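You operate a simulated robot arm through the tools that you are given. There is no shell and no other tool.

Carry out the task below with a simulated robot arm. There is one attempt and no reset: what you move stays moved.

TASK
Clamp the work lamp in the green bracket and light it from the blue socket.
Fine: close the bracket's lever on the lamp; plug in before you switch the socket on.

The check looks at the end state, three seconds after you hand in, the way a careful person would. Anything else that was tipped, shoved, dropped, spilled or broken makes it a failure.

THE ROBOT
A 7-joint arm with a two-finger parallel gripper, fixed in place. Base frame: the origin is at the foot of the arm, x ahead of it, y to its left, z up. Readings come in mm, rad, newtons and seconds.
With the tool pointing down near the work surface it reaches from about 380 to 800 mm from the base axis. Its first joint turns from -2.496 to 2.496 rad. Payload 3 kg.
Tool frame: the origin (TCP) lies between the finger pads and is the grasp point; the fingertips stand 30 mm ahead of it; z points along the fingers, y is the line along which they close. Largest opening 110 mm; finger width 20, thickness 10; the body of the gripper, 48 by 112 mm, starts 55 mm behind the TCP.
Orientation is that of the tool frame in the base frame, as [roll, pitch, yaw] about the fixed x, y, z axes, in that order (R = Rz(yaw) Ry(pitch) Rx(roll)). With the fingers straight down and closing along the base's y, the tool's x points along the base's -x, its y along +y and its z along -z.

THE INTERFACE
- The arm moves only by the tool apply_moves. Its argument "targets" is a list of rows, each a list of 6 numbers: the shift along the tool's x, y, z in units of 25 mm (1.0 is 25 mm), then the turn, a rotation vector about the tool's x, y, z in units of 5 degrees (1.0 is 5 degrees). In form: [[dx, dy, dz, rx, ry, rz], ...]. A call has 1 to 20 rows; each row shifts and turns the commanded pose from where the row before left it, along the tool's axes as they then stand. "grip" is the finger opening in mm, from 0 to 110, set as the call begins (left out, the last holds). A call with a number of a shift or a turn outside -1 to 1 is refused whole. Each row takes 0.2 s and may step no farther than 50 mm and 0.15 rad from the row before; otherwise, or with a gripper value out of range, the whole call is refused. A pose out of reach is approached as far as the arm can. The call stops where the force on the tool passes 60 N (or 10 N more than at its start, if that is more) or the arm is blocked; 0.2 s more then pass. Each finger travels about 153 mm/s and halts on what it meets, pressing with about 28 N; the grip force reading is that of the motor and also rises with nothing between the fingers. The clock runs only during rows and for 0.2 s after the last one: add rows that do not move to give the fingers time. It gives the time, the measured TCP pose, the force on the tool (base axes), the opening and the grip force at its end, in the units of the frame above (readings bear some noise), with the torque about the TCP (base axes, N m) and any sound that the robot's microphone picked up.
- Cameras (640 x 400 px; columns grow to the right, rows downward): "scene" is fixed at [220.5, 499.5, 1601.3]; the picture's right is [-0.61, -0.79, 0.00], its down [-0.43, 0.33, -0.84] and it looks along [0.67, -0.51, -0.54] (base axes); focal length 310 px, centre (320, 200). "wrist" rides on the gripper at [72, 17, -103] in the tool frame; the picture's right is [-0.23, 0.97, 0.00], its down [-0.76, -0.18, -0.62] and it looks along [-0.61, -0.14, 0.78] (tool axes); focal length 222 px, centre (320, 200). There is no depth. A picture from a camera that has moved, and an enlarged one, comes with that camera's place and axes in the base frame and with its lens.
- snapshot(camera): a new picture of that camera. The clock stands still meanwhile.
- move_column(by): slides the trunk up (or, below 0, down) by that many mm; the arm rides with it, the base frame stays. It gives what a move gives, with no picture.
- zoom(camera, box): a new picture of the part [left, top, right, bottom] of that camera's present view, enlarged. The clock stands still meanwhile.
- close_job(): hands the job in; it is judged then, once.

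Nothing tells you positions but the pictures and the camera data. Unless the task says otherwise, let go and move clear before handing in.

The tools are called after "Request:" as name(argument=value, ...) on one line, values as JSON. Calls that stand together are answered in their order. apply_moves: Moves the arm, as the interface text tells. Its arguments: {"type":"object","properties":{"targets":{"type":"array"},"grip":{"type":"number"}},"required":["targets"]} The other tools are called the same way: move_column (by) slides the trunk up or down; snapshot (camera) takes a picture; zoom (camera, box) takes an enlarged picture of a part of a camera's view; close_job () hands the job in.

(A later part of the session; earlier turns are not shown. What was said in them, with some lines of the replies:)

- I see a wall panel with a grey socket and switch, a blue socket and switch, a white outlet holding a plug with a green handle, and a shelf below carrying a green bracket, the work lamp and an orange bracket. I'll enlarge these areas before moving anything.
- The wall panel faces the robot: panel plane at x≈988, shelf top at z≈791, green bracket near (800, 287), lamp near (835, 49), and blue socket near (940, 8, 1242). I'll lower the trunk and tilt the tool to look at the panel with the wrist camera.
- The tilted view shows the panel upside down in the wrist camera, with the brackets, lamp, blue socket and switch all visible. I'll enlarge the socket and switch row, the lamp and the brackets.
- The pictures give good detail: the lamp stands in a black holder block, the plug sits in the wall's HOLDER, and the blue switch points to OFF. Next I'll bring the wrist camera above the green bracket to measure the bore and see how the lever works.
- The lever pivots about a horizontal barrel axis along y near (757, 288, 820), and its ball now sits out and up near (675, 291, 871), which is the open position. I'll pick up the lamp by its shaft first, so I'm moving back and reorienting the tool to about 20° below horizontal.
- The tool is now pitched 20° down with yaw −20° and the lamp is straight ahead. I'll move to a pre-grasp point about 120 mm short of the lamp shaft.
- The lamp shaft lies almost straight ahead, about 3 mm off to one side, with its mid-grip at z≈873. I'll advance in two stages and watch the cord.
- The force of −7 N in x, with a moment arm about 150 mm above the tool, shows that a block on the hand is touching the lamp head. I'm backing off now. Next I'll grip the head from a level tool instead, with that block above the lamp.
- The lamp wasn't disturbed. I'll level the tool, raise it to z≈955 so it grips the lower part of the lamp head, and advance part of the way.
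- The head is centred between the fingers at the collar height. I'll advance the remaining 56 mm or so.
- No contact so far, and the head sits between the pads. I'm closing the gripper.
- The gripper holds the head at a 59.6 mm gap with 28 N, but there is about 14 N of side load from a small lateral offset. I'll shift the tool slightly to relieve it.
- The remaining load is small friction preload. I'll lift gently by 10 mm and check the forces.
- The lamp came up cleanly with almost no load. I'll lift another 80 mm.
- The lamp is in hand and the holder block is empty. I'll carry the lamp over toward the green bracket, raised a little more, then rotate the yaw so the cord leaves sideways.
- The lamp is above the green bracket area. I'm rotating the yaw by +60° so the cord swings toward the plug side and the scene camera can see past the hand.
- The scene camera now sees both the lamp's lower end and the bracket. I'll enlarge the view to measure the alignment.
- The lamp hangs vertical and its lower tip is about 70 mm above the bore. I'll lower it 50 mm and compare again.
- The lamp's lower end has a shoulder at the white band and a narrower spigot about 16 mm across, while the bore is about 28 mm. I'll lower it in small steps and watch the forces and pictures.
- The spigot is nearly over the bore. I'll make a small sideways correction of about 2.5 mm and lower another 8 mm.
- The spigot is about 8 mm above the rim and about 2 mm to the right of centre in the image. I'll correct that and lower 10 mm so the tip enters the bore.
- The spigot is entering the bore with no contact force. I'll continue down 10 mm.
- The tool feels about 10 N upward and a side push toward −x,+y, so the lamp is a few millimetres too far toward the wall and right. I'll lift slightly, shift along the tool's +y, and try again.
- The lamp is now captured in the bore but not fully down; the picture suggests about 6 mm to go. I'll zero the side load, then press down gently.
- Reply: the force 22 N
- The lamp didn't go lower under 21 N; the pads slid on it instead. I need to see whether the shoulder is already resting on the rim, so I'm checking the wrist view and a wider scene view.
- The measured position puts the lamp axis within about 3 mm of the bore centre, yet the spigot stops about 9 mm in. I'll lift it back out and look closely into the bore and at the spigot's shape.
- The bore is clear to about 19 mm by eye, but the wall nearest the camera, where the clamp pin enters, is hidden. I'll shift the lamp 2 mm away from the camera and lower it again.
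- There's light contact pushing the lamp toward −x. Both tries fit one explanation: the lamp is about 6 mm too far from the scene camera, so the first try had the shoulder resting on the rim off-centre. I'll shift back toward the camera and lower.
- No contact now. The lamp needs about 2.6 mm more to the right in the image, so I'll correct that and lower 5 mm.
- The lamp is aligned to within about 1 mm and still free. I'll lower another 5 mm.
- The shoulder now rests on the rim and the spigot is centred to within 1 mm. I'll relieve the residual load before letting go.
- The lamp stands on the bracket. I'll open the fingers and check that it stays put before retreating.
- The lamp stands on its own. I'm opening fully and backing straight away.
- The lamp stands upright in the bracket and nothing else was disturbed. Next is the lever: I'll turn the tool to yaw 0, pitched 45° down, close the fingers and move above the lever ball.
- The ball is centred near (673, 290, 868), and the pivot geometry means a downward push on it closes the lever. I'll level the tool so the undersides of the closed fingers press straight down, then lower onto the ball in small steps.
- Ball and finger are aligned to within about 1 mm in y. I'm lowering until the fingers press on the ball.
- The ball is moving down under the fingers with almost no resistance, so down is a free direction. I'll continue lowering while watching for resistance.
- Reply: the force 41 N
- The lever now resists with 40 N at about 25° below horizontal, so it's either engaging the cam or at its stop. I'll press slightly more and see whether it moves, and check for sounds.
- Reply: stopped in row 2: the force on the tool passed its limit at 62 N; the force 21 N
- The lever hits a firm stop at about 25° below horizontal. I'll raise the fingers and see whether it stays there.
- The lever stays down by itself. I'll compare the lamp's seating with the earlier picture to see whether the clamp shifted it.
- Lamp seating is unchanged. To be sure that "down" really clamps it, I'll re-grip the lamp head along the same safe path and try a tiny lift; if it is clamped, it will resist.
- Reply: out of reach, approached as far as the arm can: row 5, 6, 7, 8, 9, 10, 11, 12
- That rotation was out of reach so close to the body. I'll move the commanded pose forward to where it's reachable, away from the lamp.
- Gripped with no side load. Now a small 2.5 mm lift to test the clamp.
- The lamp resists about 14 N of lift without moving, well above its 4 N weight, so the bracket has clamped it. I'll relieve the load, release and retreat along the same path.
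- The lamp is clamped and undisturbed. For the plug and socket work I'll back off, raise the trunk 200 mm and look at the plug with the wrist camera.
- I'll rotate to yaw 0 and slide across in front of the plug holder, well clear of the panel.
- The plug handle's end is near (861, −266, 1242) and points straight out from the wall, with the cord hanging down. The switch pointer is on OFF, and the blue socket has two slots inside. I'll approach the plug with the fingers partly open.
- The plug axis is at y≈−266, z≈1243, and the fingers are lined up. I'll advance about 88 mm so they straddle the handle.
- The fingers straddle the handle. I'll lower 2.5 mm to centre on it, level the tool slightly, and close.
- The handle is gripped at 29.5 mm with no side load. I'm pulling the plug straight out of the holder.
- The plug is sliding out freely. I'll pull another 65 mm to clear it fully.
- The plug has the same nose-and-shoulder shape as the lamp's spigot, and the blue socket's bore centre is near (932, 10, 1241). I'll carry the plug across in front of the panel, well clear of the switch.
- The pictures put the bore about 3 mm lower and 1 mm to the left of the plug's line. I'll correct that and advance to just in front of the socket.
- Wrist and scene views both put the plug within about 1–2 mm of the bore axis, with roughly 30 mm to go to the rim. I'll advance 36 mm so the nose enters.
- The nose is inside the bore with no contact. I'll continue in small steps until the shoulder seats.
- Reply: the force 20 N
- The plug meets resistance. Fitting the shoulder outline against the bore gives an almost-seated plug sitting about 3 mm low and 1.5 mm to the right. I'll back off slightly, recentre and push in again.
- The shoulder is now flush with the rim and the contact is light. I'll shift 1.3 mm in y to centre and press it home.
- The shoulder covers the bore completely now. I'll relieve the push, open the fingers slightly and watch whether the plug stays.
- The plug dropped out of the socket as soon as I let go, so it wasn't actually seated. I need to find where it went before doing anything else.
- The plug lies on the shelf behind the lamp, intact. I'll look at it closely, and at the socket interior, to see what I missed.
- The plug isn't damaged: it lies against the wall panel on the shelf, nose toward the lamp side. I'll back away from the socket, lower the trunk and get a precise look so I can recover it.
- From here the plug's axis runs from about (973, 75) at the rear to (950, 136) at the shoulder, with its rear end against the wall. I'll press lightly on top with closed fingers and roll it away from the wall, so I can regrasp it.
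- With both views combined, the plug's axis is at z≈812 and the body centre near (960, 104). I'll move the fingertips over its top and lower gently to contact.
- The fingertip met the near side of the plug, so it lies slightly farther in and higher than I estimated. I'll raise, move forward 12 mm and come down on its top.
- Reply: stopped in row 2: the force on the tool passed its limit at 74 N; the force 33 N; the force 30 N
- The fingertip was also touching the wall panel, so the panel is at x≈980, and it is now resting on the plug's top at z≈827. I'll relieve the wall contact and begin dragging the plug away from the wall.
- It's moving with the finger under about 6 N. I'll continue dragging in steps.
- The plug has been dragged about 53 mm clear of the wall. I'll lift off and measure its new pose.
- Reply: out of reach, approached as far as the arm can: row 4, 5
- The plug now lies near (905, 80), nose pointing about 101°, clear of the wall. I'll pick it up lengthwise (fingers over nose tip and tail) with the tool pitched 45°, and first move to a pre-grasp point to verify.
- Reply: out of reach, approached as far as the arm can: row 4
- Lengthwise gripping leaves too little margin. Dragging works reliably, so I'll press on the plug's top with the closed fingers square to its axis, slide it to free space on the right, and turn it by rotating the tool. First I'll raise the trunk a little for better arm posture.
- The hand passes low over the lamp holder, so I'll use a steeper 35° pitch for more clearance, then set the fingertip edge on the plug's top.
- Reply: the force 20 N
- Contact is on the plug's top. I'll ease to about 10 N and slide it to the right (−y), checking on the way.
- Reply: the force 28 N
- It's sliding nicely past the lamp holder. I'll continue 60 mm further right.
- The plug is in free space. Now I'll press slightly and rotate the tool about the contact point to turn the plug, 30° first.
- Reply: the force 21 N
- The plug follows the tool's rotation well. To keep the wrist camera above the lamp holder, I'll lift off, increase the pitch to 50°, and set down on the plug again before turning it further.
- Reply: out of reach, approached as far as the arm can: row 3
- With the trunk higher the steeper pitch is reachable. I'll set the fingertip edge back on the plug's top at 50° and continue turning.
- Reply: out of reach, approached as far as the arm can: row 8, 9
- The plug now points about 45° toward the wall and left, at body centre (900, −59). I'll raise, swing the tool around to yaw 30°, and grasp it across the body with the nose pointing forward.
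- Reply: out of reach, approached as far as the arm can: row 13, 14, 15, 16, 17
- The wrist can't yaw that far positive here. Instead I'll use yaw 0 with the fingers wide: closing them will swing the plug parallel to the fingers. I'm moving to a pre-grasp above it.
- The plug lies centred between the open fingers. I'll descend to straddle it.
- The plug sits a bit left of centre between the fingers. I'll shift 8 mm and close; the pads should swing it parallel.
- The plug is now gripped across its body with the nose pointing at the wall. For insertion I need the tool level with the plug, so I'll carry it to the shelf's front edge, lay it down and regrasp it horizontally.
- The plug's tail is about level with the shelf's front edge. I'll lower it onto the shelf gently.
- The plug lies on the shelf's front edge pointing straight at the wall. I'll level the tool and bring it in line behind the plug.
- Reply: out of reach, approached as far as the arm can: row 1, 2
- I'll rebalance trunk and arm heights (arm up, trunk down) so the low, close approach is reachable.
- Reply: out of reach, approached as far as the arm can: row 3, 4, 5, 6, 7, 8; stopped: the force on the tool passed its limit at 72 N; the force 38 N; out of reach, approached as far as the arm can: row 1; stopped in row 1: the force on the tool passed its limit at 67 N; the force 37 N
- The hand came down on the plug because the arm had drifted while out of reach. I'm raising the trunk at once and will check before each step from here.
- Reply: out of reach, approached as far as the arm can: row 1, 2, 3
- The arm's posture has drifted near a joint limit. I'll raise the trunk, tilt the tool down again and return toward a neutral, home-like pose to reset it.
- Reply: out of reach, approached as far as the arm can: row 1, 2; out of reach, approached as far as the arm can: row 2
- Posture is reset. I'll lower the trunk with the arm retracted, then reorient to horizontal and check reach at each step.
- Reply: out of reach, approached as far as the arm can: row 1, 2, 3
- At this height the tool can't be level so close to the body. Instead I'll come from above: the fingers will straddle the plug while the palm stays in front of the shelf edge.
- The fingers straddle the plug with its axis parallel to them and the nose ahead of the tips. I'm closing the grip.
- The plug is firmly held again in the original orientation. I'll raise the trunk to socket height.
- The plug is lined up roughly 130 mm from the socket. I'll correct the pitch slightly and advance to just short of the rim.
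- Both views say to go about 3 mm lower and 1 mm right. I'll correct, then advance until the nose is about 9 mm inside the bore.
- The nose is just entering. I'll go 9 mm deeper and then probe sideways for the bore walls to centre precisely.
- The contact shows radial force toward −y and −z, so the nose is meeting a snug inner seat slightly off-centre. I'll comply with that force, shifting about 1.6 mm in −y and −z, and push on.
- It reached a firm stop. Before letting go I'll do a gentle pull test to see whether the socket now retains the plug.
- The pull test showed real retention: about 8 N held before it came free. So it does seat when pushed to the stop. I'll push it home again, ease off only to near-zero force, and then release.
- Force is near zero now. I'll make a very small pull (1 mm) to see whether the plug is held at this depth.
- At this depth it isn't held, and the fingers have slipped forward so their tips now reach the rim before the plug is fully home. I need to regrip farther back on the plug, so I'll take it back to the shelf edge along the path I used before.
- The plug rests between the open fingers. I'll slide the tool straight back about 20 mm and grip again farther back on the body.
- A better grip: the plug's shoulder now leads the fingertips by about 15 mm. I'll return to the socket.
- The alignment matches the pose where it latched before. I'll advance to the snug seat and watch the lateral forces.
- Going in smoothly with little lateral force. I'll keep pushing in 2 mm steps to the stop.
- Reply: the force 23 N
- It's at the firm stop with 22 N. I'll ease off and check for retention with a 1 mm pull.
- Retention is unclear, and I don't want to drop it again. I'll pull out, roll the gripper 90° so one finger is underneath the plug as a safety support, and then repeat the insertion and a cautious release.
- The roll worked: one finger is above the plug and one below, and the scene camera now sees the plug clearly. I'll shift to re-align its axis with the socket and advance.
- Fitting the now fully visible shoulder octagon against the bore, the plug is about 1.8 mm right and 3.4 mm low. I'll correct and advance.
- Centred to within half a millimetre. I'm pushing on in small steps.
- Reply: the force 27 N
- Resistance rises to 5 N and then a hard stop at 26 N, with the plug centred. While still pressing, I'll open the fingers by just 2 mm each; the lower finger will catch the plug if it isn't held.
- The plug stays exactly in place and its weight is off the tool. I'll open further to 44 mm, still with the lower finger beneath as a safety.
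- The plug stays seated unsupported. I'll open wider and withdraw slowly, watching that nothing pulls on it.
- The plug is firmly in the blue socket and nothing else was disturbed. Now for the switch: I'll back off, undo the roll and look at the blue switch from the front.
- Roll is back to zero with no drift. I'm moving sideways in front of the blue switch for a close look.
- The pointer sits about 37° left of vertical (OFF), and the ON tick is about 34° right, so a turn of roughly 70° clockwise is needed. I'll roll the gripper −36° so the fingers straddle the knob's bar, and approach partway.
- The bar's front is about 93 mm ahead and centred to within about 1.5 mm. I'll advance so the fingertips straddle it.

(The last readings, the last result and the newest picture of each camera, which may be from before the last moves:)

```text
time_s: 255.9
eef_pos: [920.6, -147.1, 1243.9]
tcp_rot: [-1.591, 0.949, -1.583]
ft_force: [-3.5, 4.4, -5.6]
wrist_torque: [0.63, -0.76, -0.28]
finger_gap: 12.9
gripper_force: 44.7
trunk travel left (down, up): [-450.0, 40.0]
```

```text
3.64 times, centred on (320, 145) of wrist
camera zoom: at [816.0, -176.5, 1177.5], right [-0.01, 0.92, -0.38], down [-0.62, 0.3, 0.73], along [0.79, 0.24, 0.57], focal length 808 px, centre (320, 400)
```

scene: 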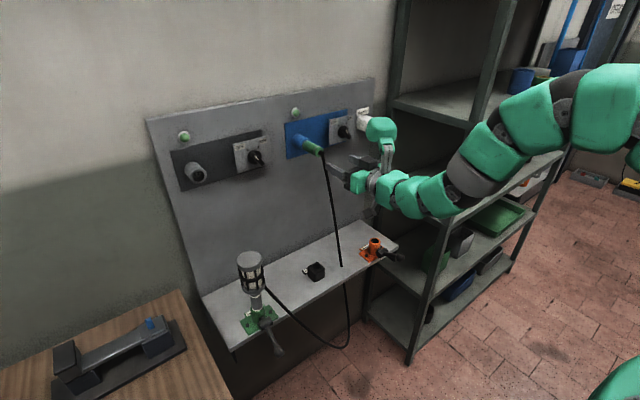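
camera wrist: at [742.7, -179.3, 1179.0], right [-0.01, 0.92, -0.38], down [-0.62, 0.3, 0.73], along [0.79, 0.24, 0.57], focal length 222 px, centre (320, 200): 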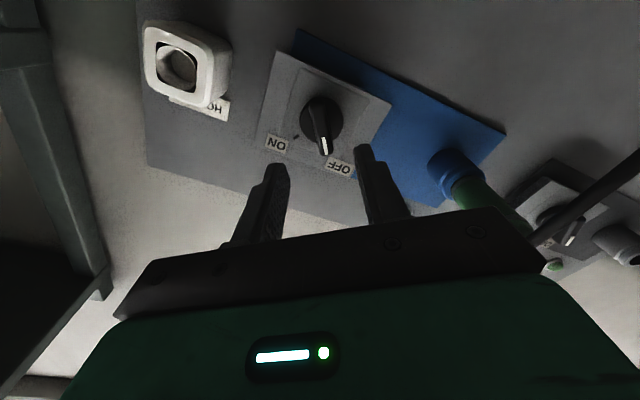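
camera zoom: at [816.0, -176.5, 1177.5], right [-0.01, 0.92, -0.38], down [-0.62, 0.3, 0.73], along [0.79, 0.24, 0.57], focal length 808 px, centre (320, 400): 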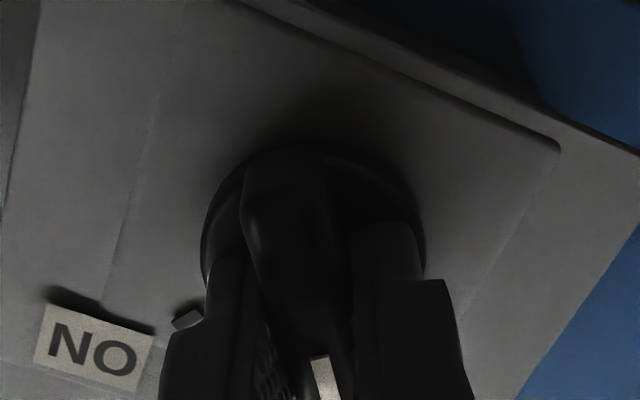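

The bar is gripped (12.9 mm) and the tool axis is within about 1–2 mm of the knob's axis. I'll turn clockwise in stages, starting with 20°.

Request:
apply_moves(targets=[[0, 0, 0, 0, 0, 1], [0, 0, 0, 0, 0, 1], [0, 0, 0, 0, 0, 1], [0, 0, 0, 0, 0, 1], [0, 0, 0, 0, 0, 0]])

Request:
zoom(camera="scene", box=[325, 105, 375, 145])

```text
time_s: 257.1
eef_pos: [920.4, -149.2, 1244.6]
tcp_rot: [-1.611, 1.298, -1.604]
ft_force: [-1.4, -1.3, -2.7]
wrist_torque: [-0.01, -0.86, -0.5]
finger_gap: 12.8
gripper_force: 44.8
trunk travel left (down, up): [-450.0, 40.0]
```

```text
10.00 times, centred on (350, 125) of scene
camera zoom: at [220.5, 499.5, 1601.3], right [-0.61, -0.79, 0.0], down [-0.43, 0.33, -0.84], along [0.67, -0.51, -0.54], focal length 3096 px, centre (20, 950)
```

zoom: 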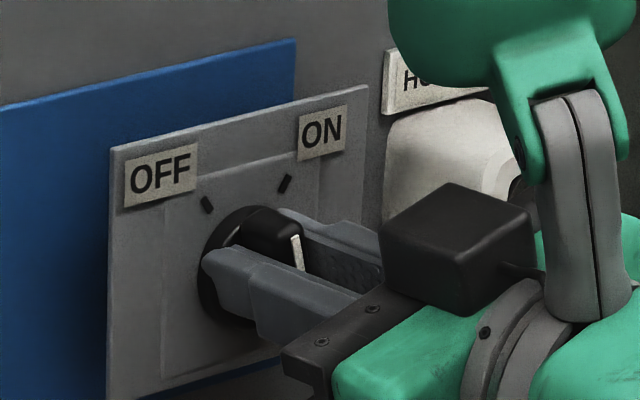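

The knob turns easily with the grip. I'll turn the remaining 50° toward ON.

Request:
apply_moves(targets=[[0, 0, 0, 0, 0, 1], [0, 0, 0, 0, 0, 1], [0, 0, 0, 0, 0, 1], [0, 0, 0, 0, 0, 1], [0, 0, 0, 0, 0, 1], [0, 0, 0, 0, 0, 1], [0, 0, 0, 0, 0, 0]])

Request:
zoom(camera="scene", box=[325, 105, 375, 145])

```text
time_s: 258.8
eef_pos: [919.9, -151.6, 1244.2]
tcp_rot: [1.61, 1.315, 1.613]
ft_force: [14.1, -17.8, 9.6]
wrist_torque: [-0.08, -0.45, -0.34]
finger_gap: 12.8
gripper_force: 44.9
trunk travel left (down, up): [-450.0, 40.0]
```

```text
10.00 times, centred on (350, 125) of scene
camera zoom: at [220.5, 499.5, 1601.3], right [-0.61, -0.79, 0.0], down [-0.43, 0.33, -0.84], along [0.67, -0.51, -0.54], focal length 3096 px, centre (20, 950)
```

zoom: 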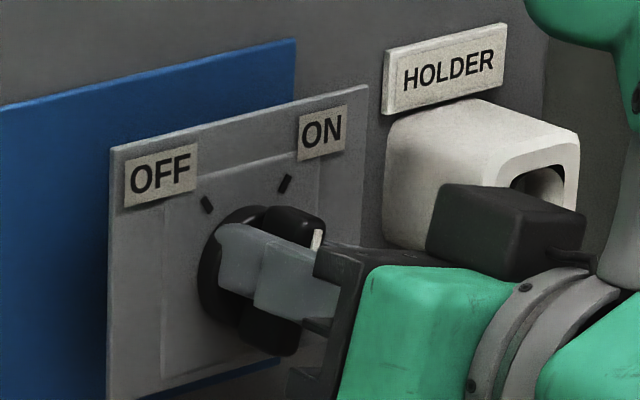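

Request:
apply_moves(targets=[[-0.059, -0.067, 0.04, 0, 0, 0], [0, 0, 0, 0, 0, 0]])

Request:
apply_moves(targets=[[0, 0, 0, 0, 0, 1], [0, 0, 0, 0, 0, 1], [0, 0, 0, 0, 0, 1], [0, 0, 0, 0, 0, 0]])

Request:
zoom(camera="scene", box=[325, 105, 375, 145])

Request:
zoom(camera="scene", box=[225, 240, 275, 300])

```text
time_s: 259.4
eef_pos: [919.4, -151.5, 1244.6]
tcp_rot: [1.62, 1.321, 1.625]
ft_force: [-1.5, -8.0, 1.5]
wrist_torque: [-0.04, -1.02, -0.46]
finger_gap: 13.1
gripper_force: 45.0
trunk travel left (down, up): [-450.0, 40.0]
```

```text
time_s: 260.4
eef_pos: [920.1, -152.6, 1245.1]
tcp_rot: [1.599, 1.057, 1.6]
ft_force: [-12.3, -13.7, -7.6]
wrist_torque: [-0.07, 0.58, 0.61]
finger_gap: 12.9
gripper_force: 44.9
trunk travel left (down, up): [-450.0, 40.0]
```

```text
10.00 times, centred on (350, 125) of scene
camera zoom: at [220.5, 499.5, 1601.3], right [-0.61, -0.79, 0.0], down [-0.43, 0.33, -0.84], along [0.67, -0.51, -0.54], focal length 3096 px, centre (20, 950)
```

zoom: 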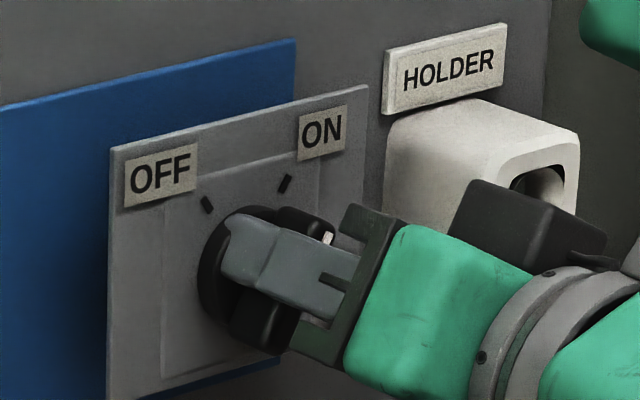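

```text
6.67 times, centred on (250, 270) of scene
camera zoom: at [220.5, 499.5, 1601.3], right [-0.61, -0.79, 0.0], down [-0.43, 0.33, -0.84], along [0.67, -0.51, -0.54], focal length 2064 px, centre (787, -267)
```

zoom: 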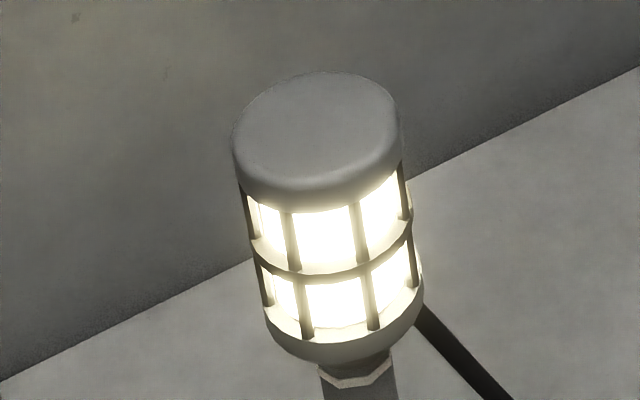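

The lamp has lit up. I'll finish the last few degrees to bring the pointer onto the ON mark while relieving the side load.

Request:
apply_moves(targets=[[0, -0.06, -0.03, 0, 0, 0.9], [0, 0, 0, 0, 0, 0]])

Request:
zoom(camera="scene", box=[325, 105, 375, 145])

```text
time_s: 260.9
eef_pos: [919.5, -151.9, 1244.2]
tcp_rot: [1.593, 0.977, 1.595]
ft_force: [-4.8, -12.6, -7.2]
wrist_torque: [-0.05, 0.41, 0.67]
finger_gap: 12.9
gripper_force: 44.9
trunk travel left (down, up): [-450.0, 40.0]
```

```text
10.00 times, centred on (350, 125) of scene
camera zoom: at [220.5, 499.5, 1601.3], right [-0.61, -0.79, 0.0], down [-0.43, 0.33, -0.84], along [0.67, -0.51, -0.54], focal length 3096 px, centre (20, 950)
```

zoom: 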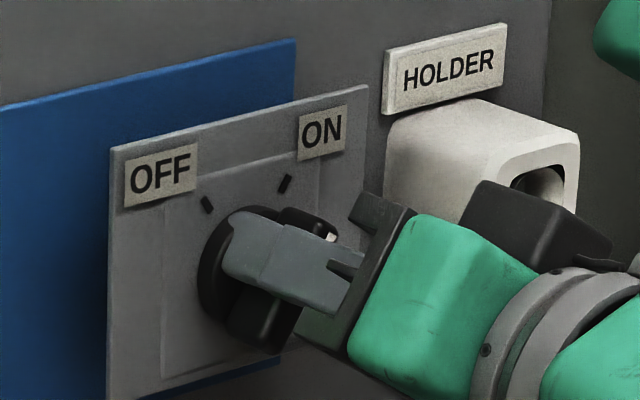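

Pointer is on ON. I'm releasing the knob and backing straight off.

Request:
apply_moves(targets=[[0, 0, 0, 0, 0, 0], [0, 0, 0, 0, 0, 0], [0, 0, -0.4, 0, 0, 0], [0, 0, -0.8, 0, 0, 0], [0, 0, -0.8, 0, 0, 0], [0, 0, -0.8, 0, 0, 0], [0, 0, -0.8, 0, 0, 0], [0, 0, 0, 0, 0, 0]], grip=45)

Request:
snapshot(camera="scene")

Request:
zoom(camera="scene", box=[280, 100, 380, 170])

Request:
zoom(camera="wrist", box=[220, 40, 400, 180])

```text
time_s: 262.8
eef_pos: [827.8, -151.9, 1247.3]
tcp_rot: [1.59, 0.979, 1.593]
ft_force: [0.2, -0.3, 0.1]
wrist_torque: [0.0, -0.01, 0.0]
finger_gap: 45.1
gripper_force: 0.0
trunk travel left (down, up): [-450.0, 40.0]
```

```text
taken
```

scene: 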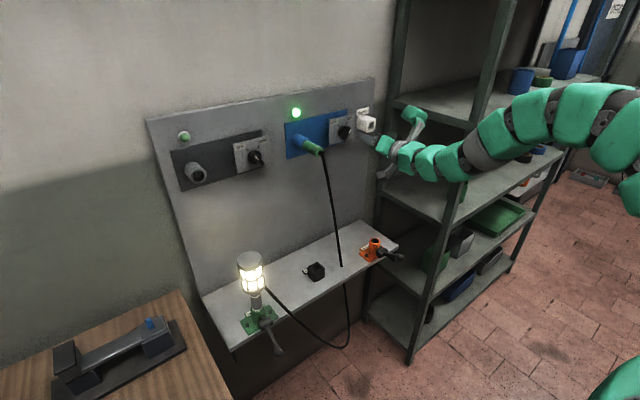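

```text
5.71 times, centred on (330, 135) of scene
camera zoom: at [220.5, 499.5, 1601.3], right [-0.61, -0.79, 0.0], down [-0.43, 0.33, -0.84], along [0.67, -0.51, -0.54], focal length 1769 px, centre (263, 571)
```

zoom: 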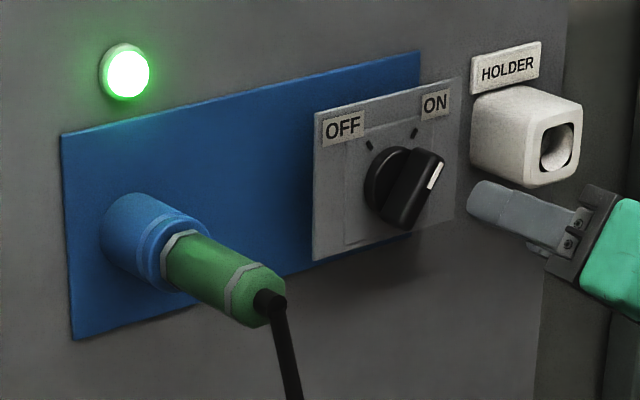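

```text
2.86 times, centred on (310, 110) of wrist
camera zoom: at [724.5, -98.5, 1198.0], right [0.0, 0.68, 0.73], down [-0.61, -0.57, 0.54], along [0.79, -0.45, 0.42], focal length 635 px, centre (349, 457)
```

zoom: 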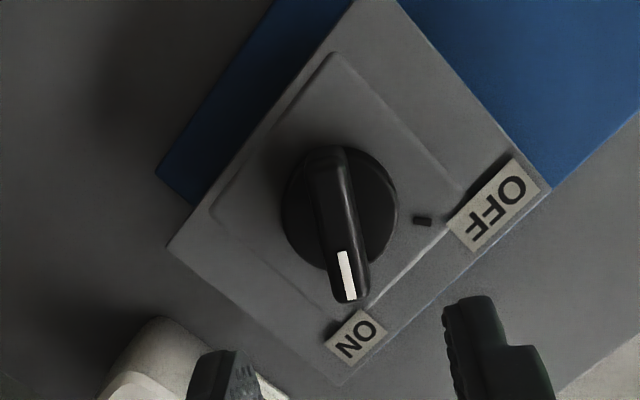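

The pilot light is on, the lamp is lit and the pointer is on ON. I'll move the arm well clear and do a final inspection of everything on the shelf and panel.

Request:
apply_moves(targets=[[0, 0, -0.8, 0, 0, 0], [0, 0, -0.8, 0, 0, 0], [0, 0, -0.8, 0, 0, 0], [0, 0, -0.8, 0, 0, 0], [0, 0, 0, 0, 0, 0]])

Request:
zoom(camera="scene", box=[190, 210, 420, 370])

Request:
zoom(camera="scene", box=[230, 285, 300, 360])

Request:
snapshot(camera="scene")

```text
time_s: 263.9
eef_pos: [750.1, -154.0, 1249.0]
tcp_rot: [1.592, 0.982, 1.592]
ft_force: [-0.9, 1.0, 0.7]
wrist_torque: [0.02, 0.01, -0.02]
finger_gap: 45.1
gripper_force: 0.0
trunk travel left (down, up): [-450.0, 40.0]
```

```text
2.50 times, centred on (305, 290) of scene
camera zoom: at [220.5, 499.5, 1601.3], right [-0.61, -0.79, 0.0], down [-0.43, 0.33, -0.84], along [0.67, -0.51, -0.54], focal length 774 px, centre (358, -25)
```

zoom: 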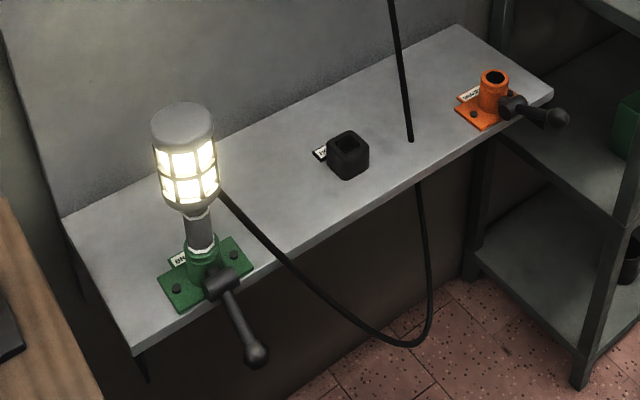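

```text
5.33 times, centred on (265, 322) of scene
camera zoom: at [220.5, 499.5, 1601.3], right [-0.61, -0.79, 0.0], down [-0.43, 0.33, -0.84], along [0.67, -0.51, -0.54], focal length 1651 px, centre (613, -453)
```

zoom: 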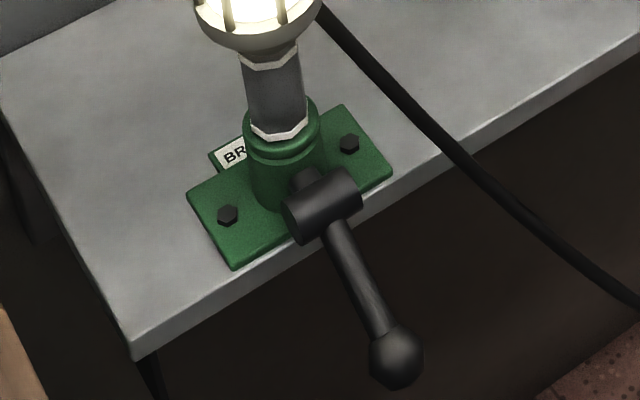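

```text
taken
```

scene: 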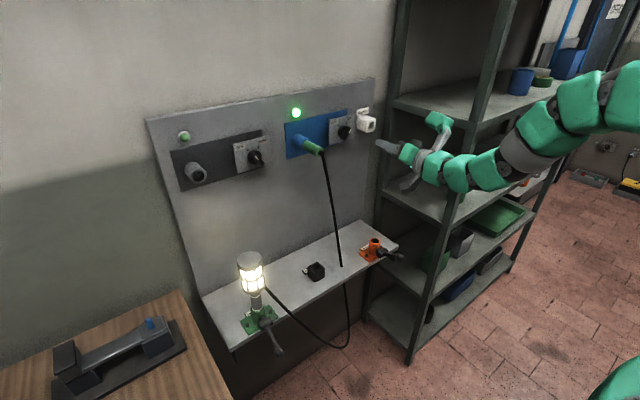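

The lamp stands upright in the green bracket with its lever closed. The plug is seated in the blue socket, the switch is on ON, and both the pilot light and the lamp are lit. The orange bracket and both holders stand where they were, and the arm is clear, so I'm handing in.

Request:
close_job()

```text
The job is handed in.
```

The work lamp is clamped in the green bracket and lit from the blue socket. I have handed the job in; I have no verdict on it yet.

- **Lamp:** it stands upright in the green bracket with the lever pushed down to its stop. A test lift of about 14 N did not move it.
- **Plug and switch:** the plug was in the blue socket before I switched it on. The switch points to ON, and the pilot light above the socket is lit.
- **Surroundings:** in the final pictures the orange bracket, both holders and the grey socket look as they did at the start. The arm is clear.

Three things went wrong on the way:

- **Plug drop:** on the first try the plug was not fully seated. It fell onto the shelf when I let go. I recovered it and seated it properly on a later try.
- **Bumps:** while I was recovering it, a fingertip hit the wall panel at about 74 N. The hand also pressed on the plug at about 72 N as the trunk came down. I saw no damage from either.
- **Lamp head:** early on, part of the gripper touched the lamp head at about 7 N. It did not move.
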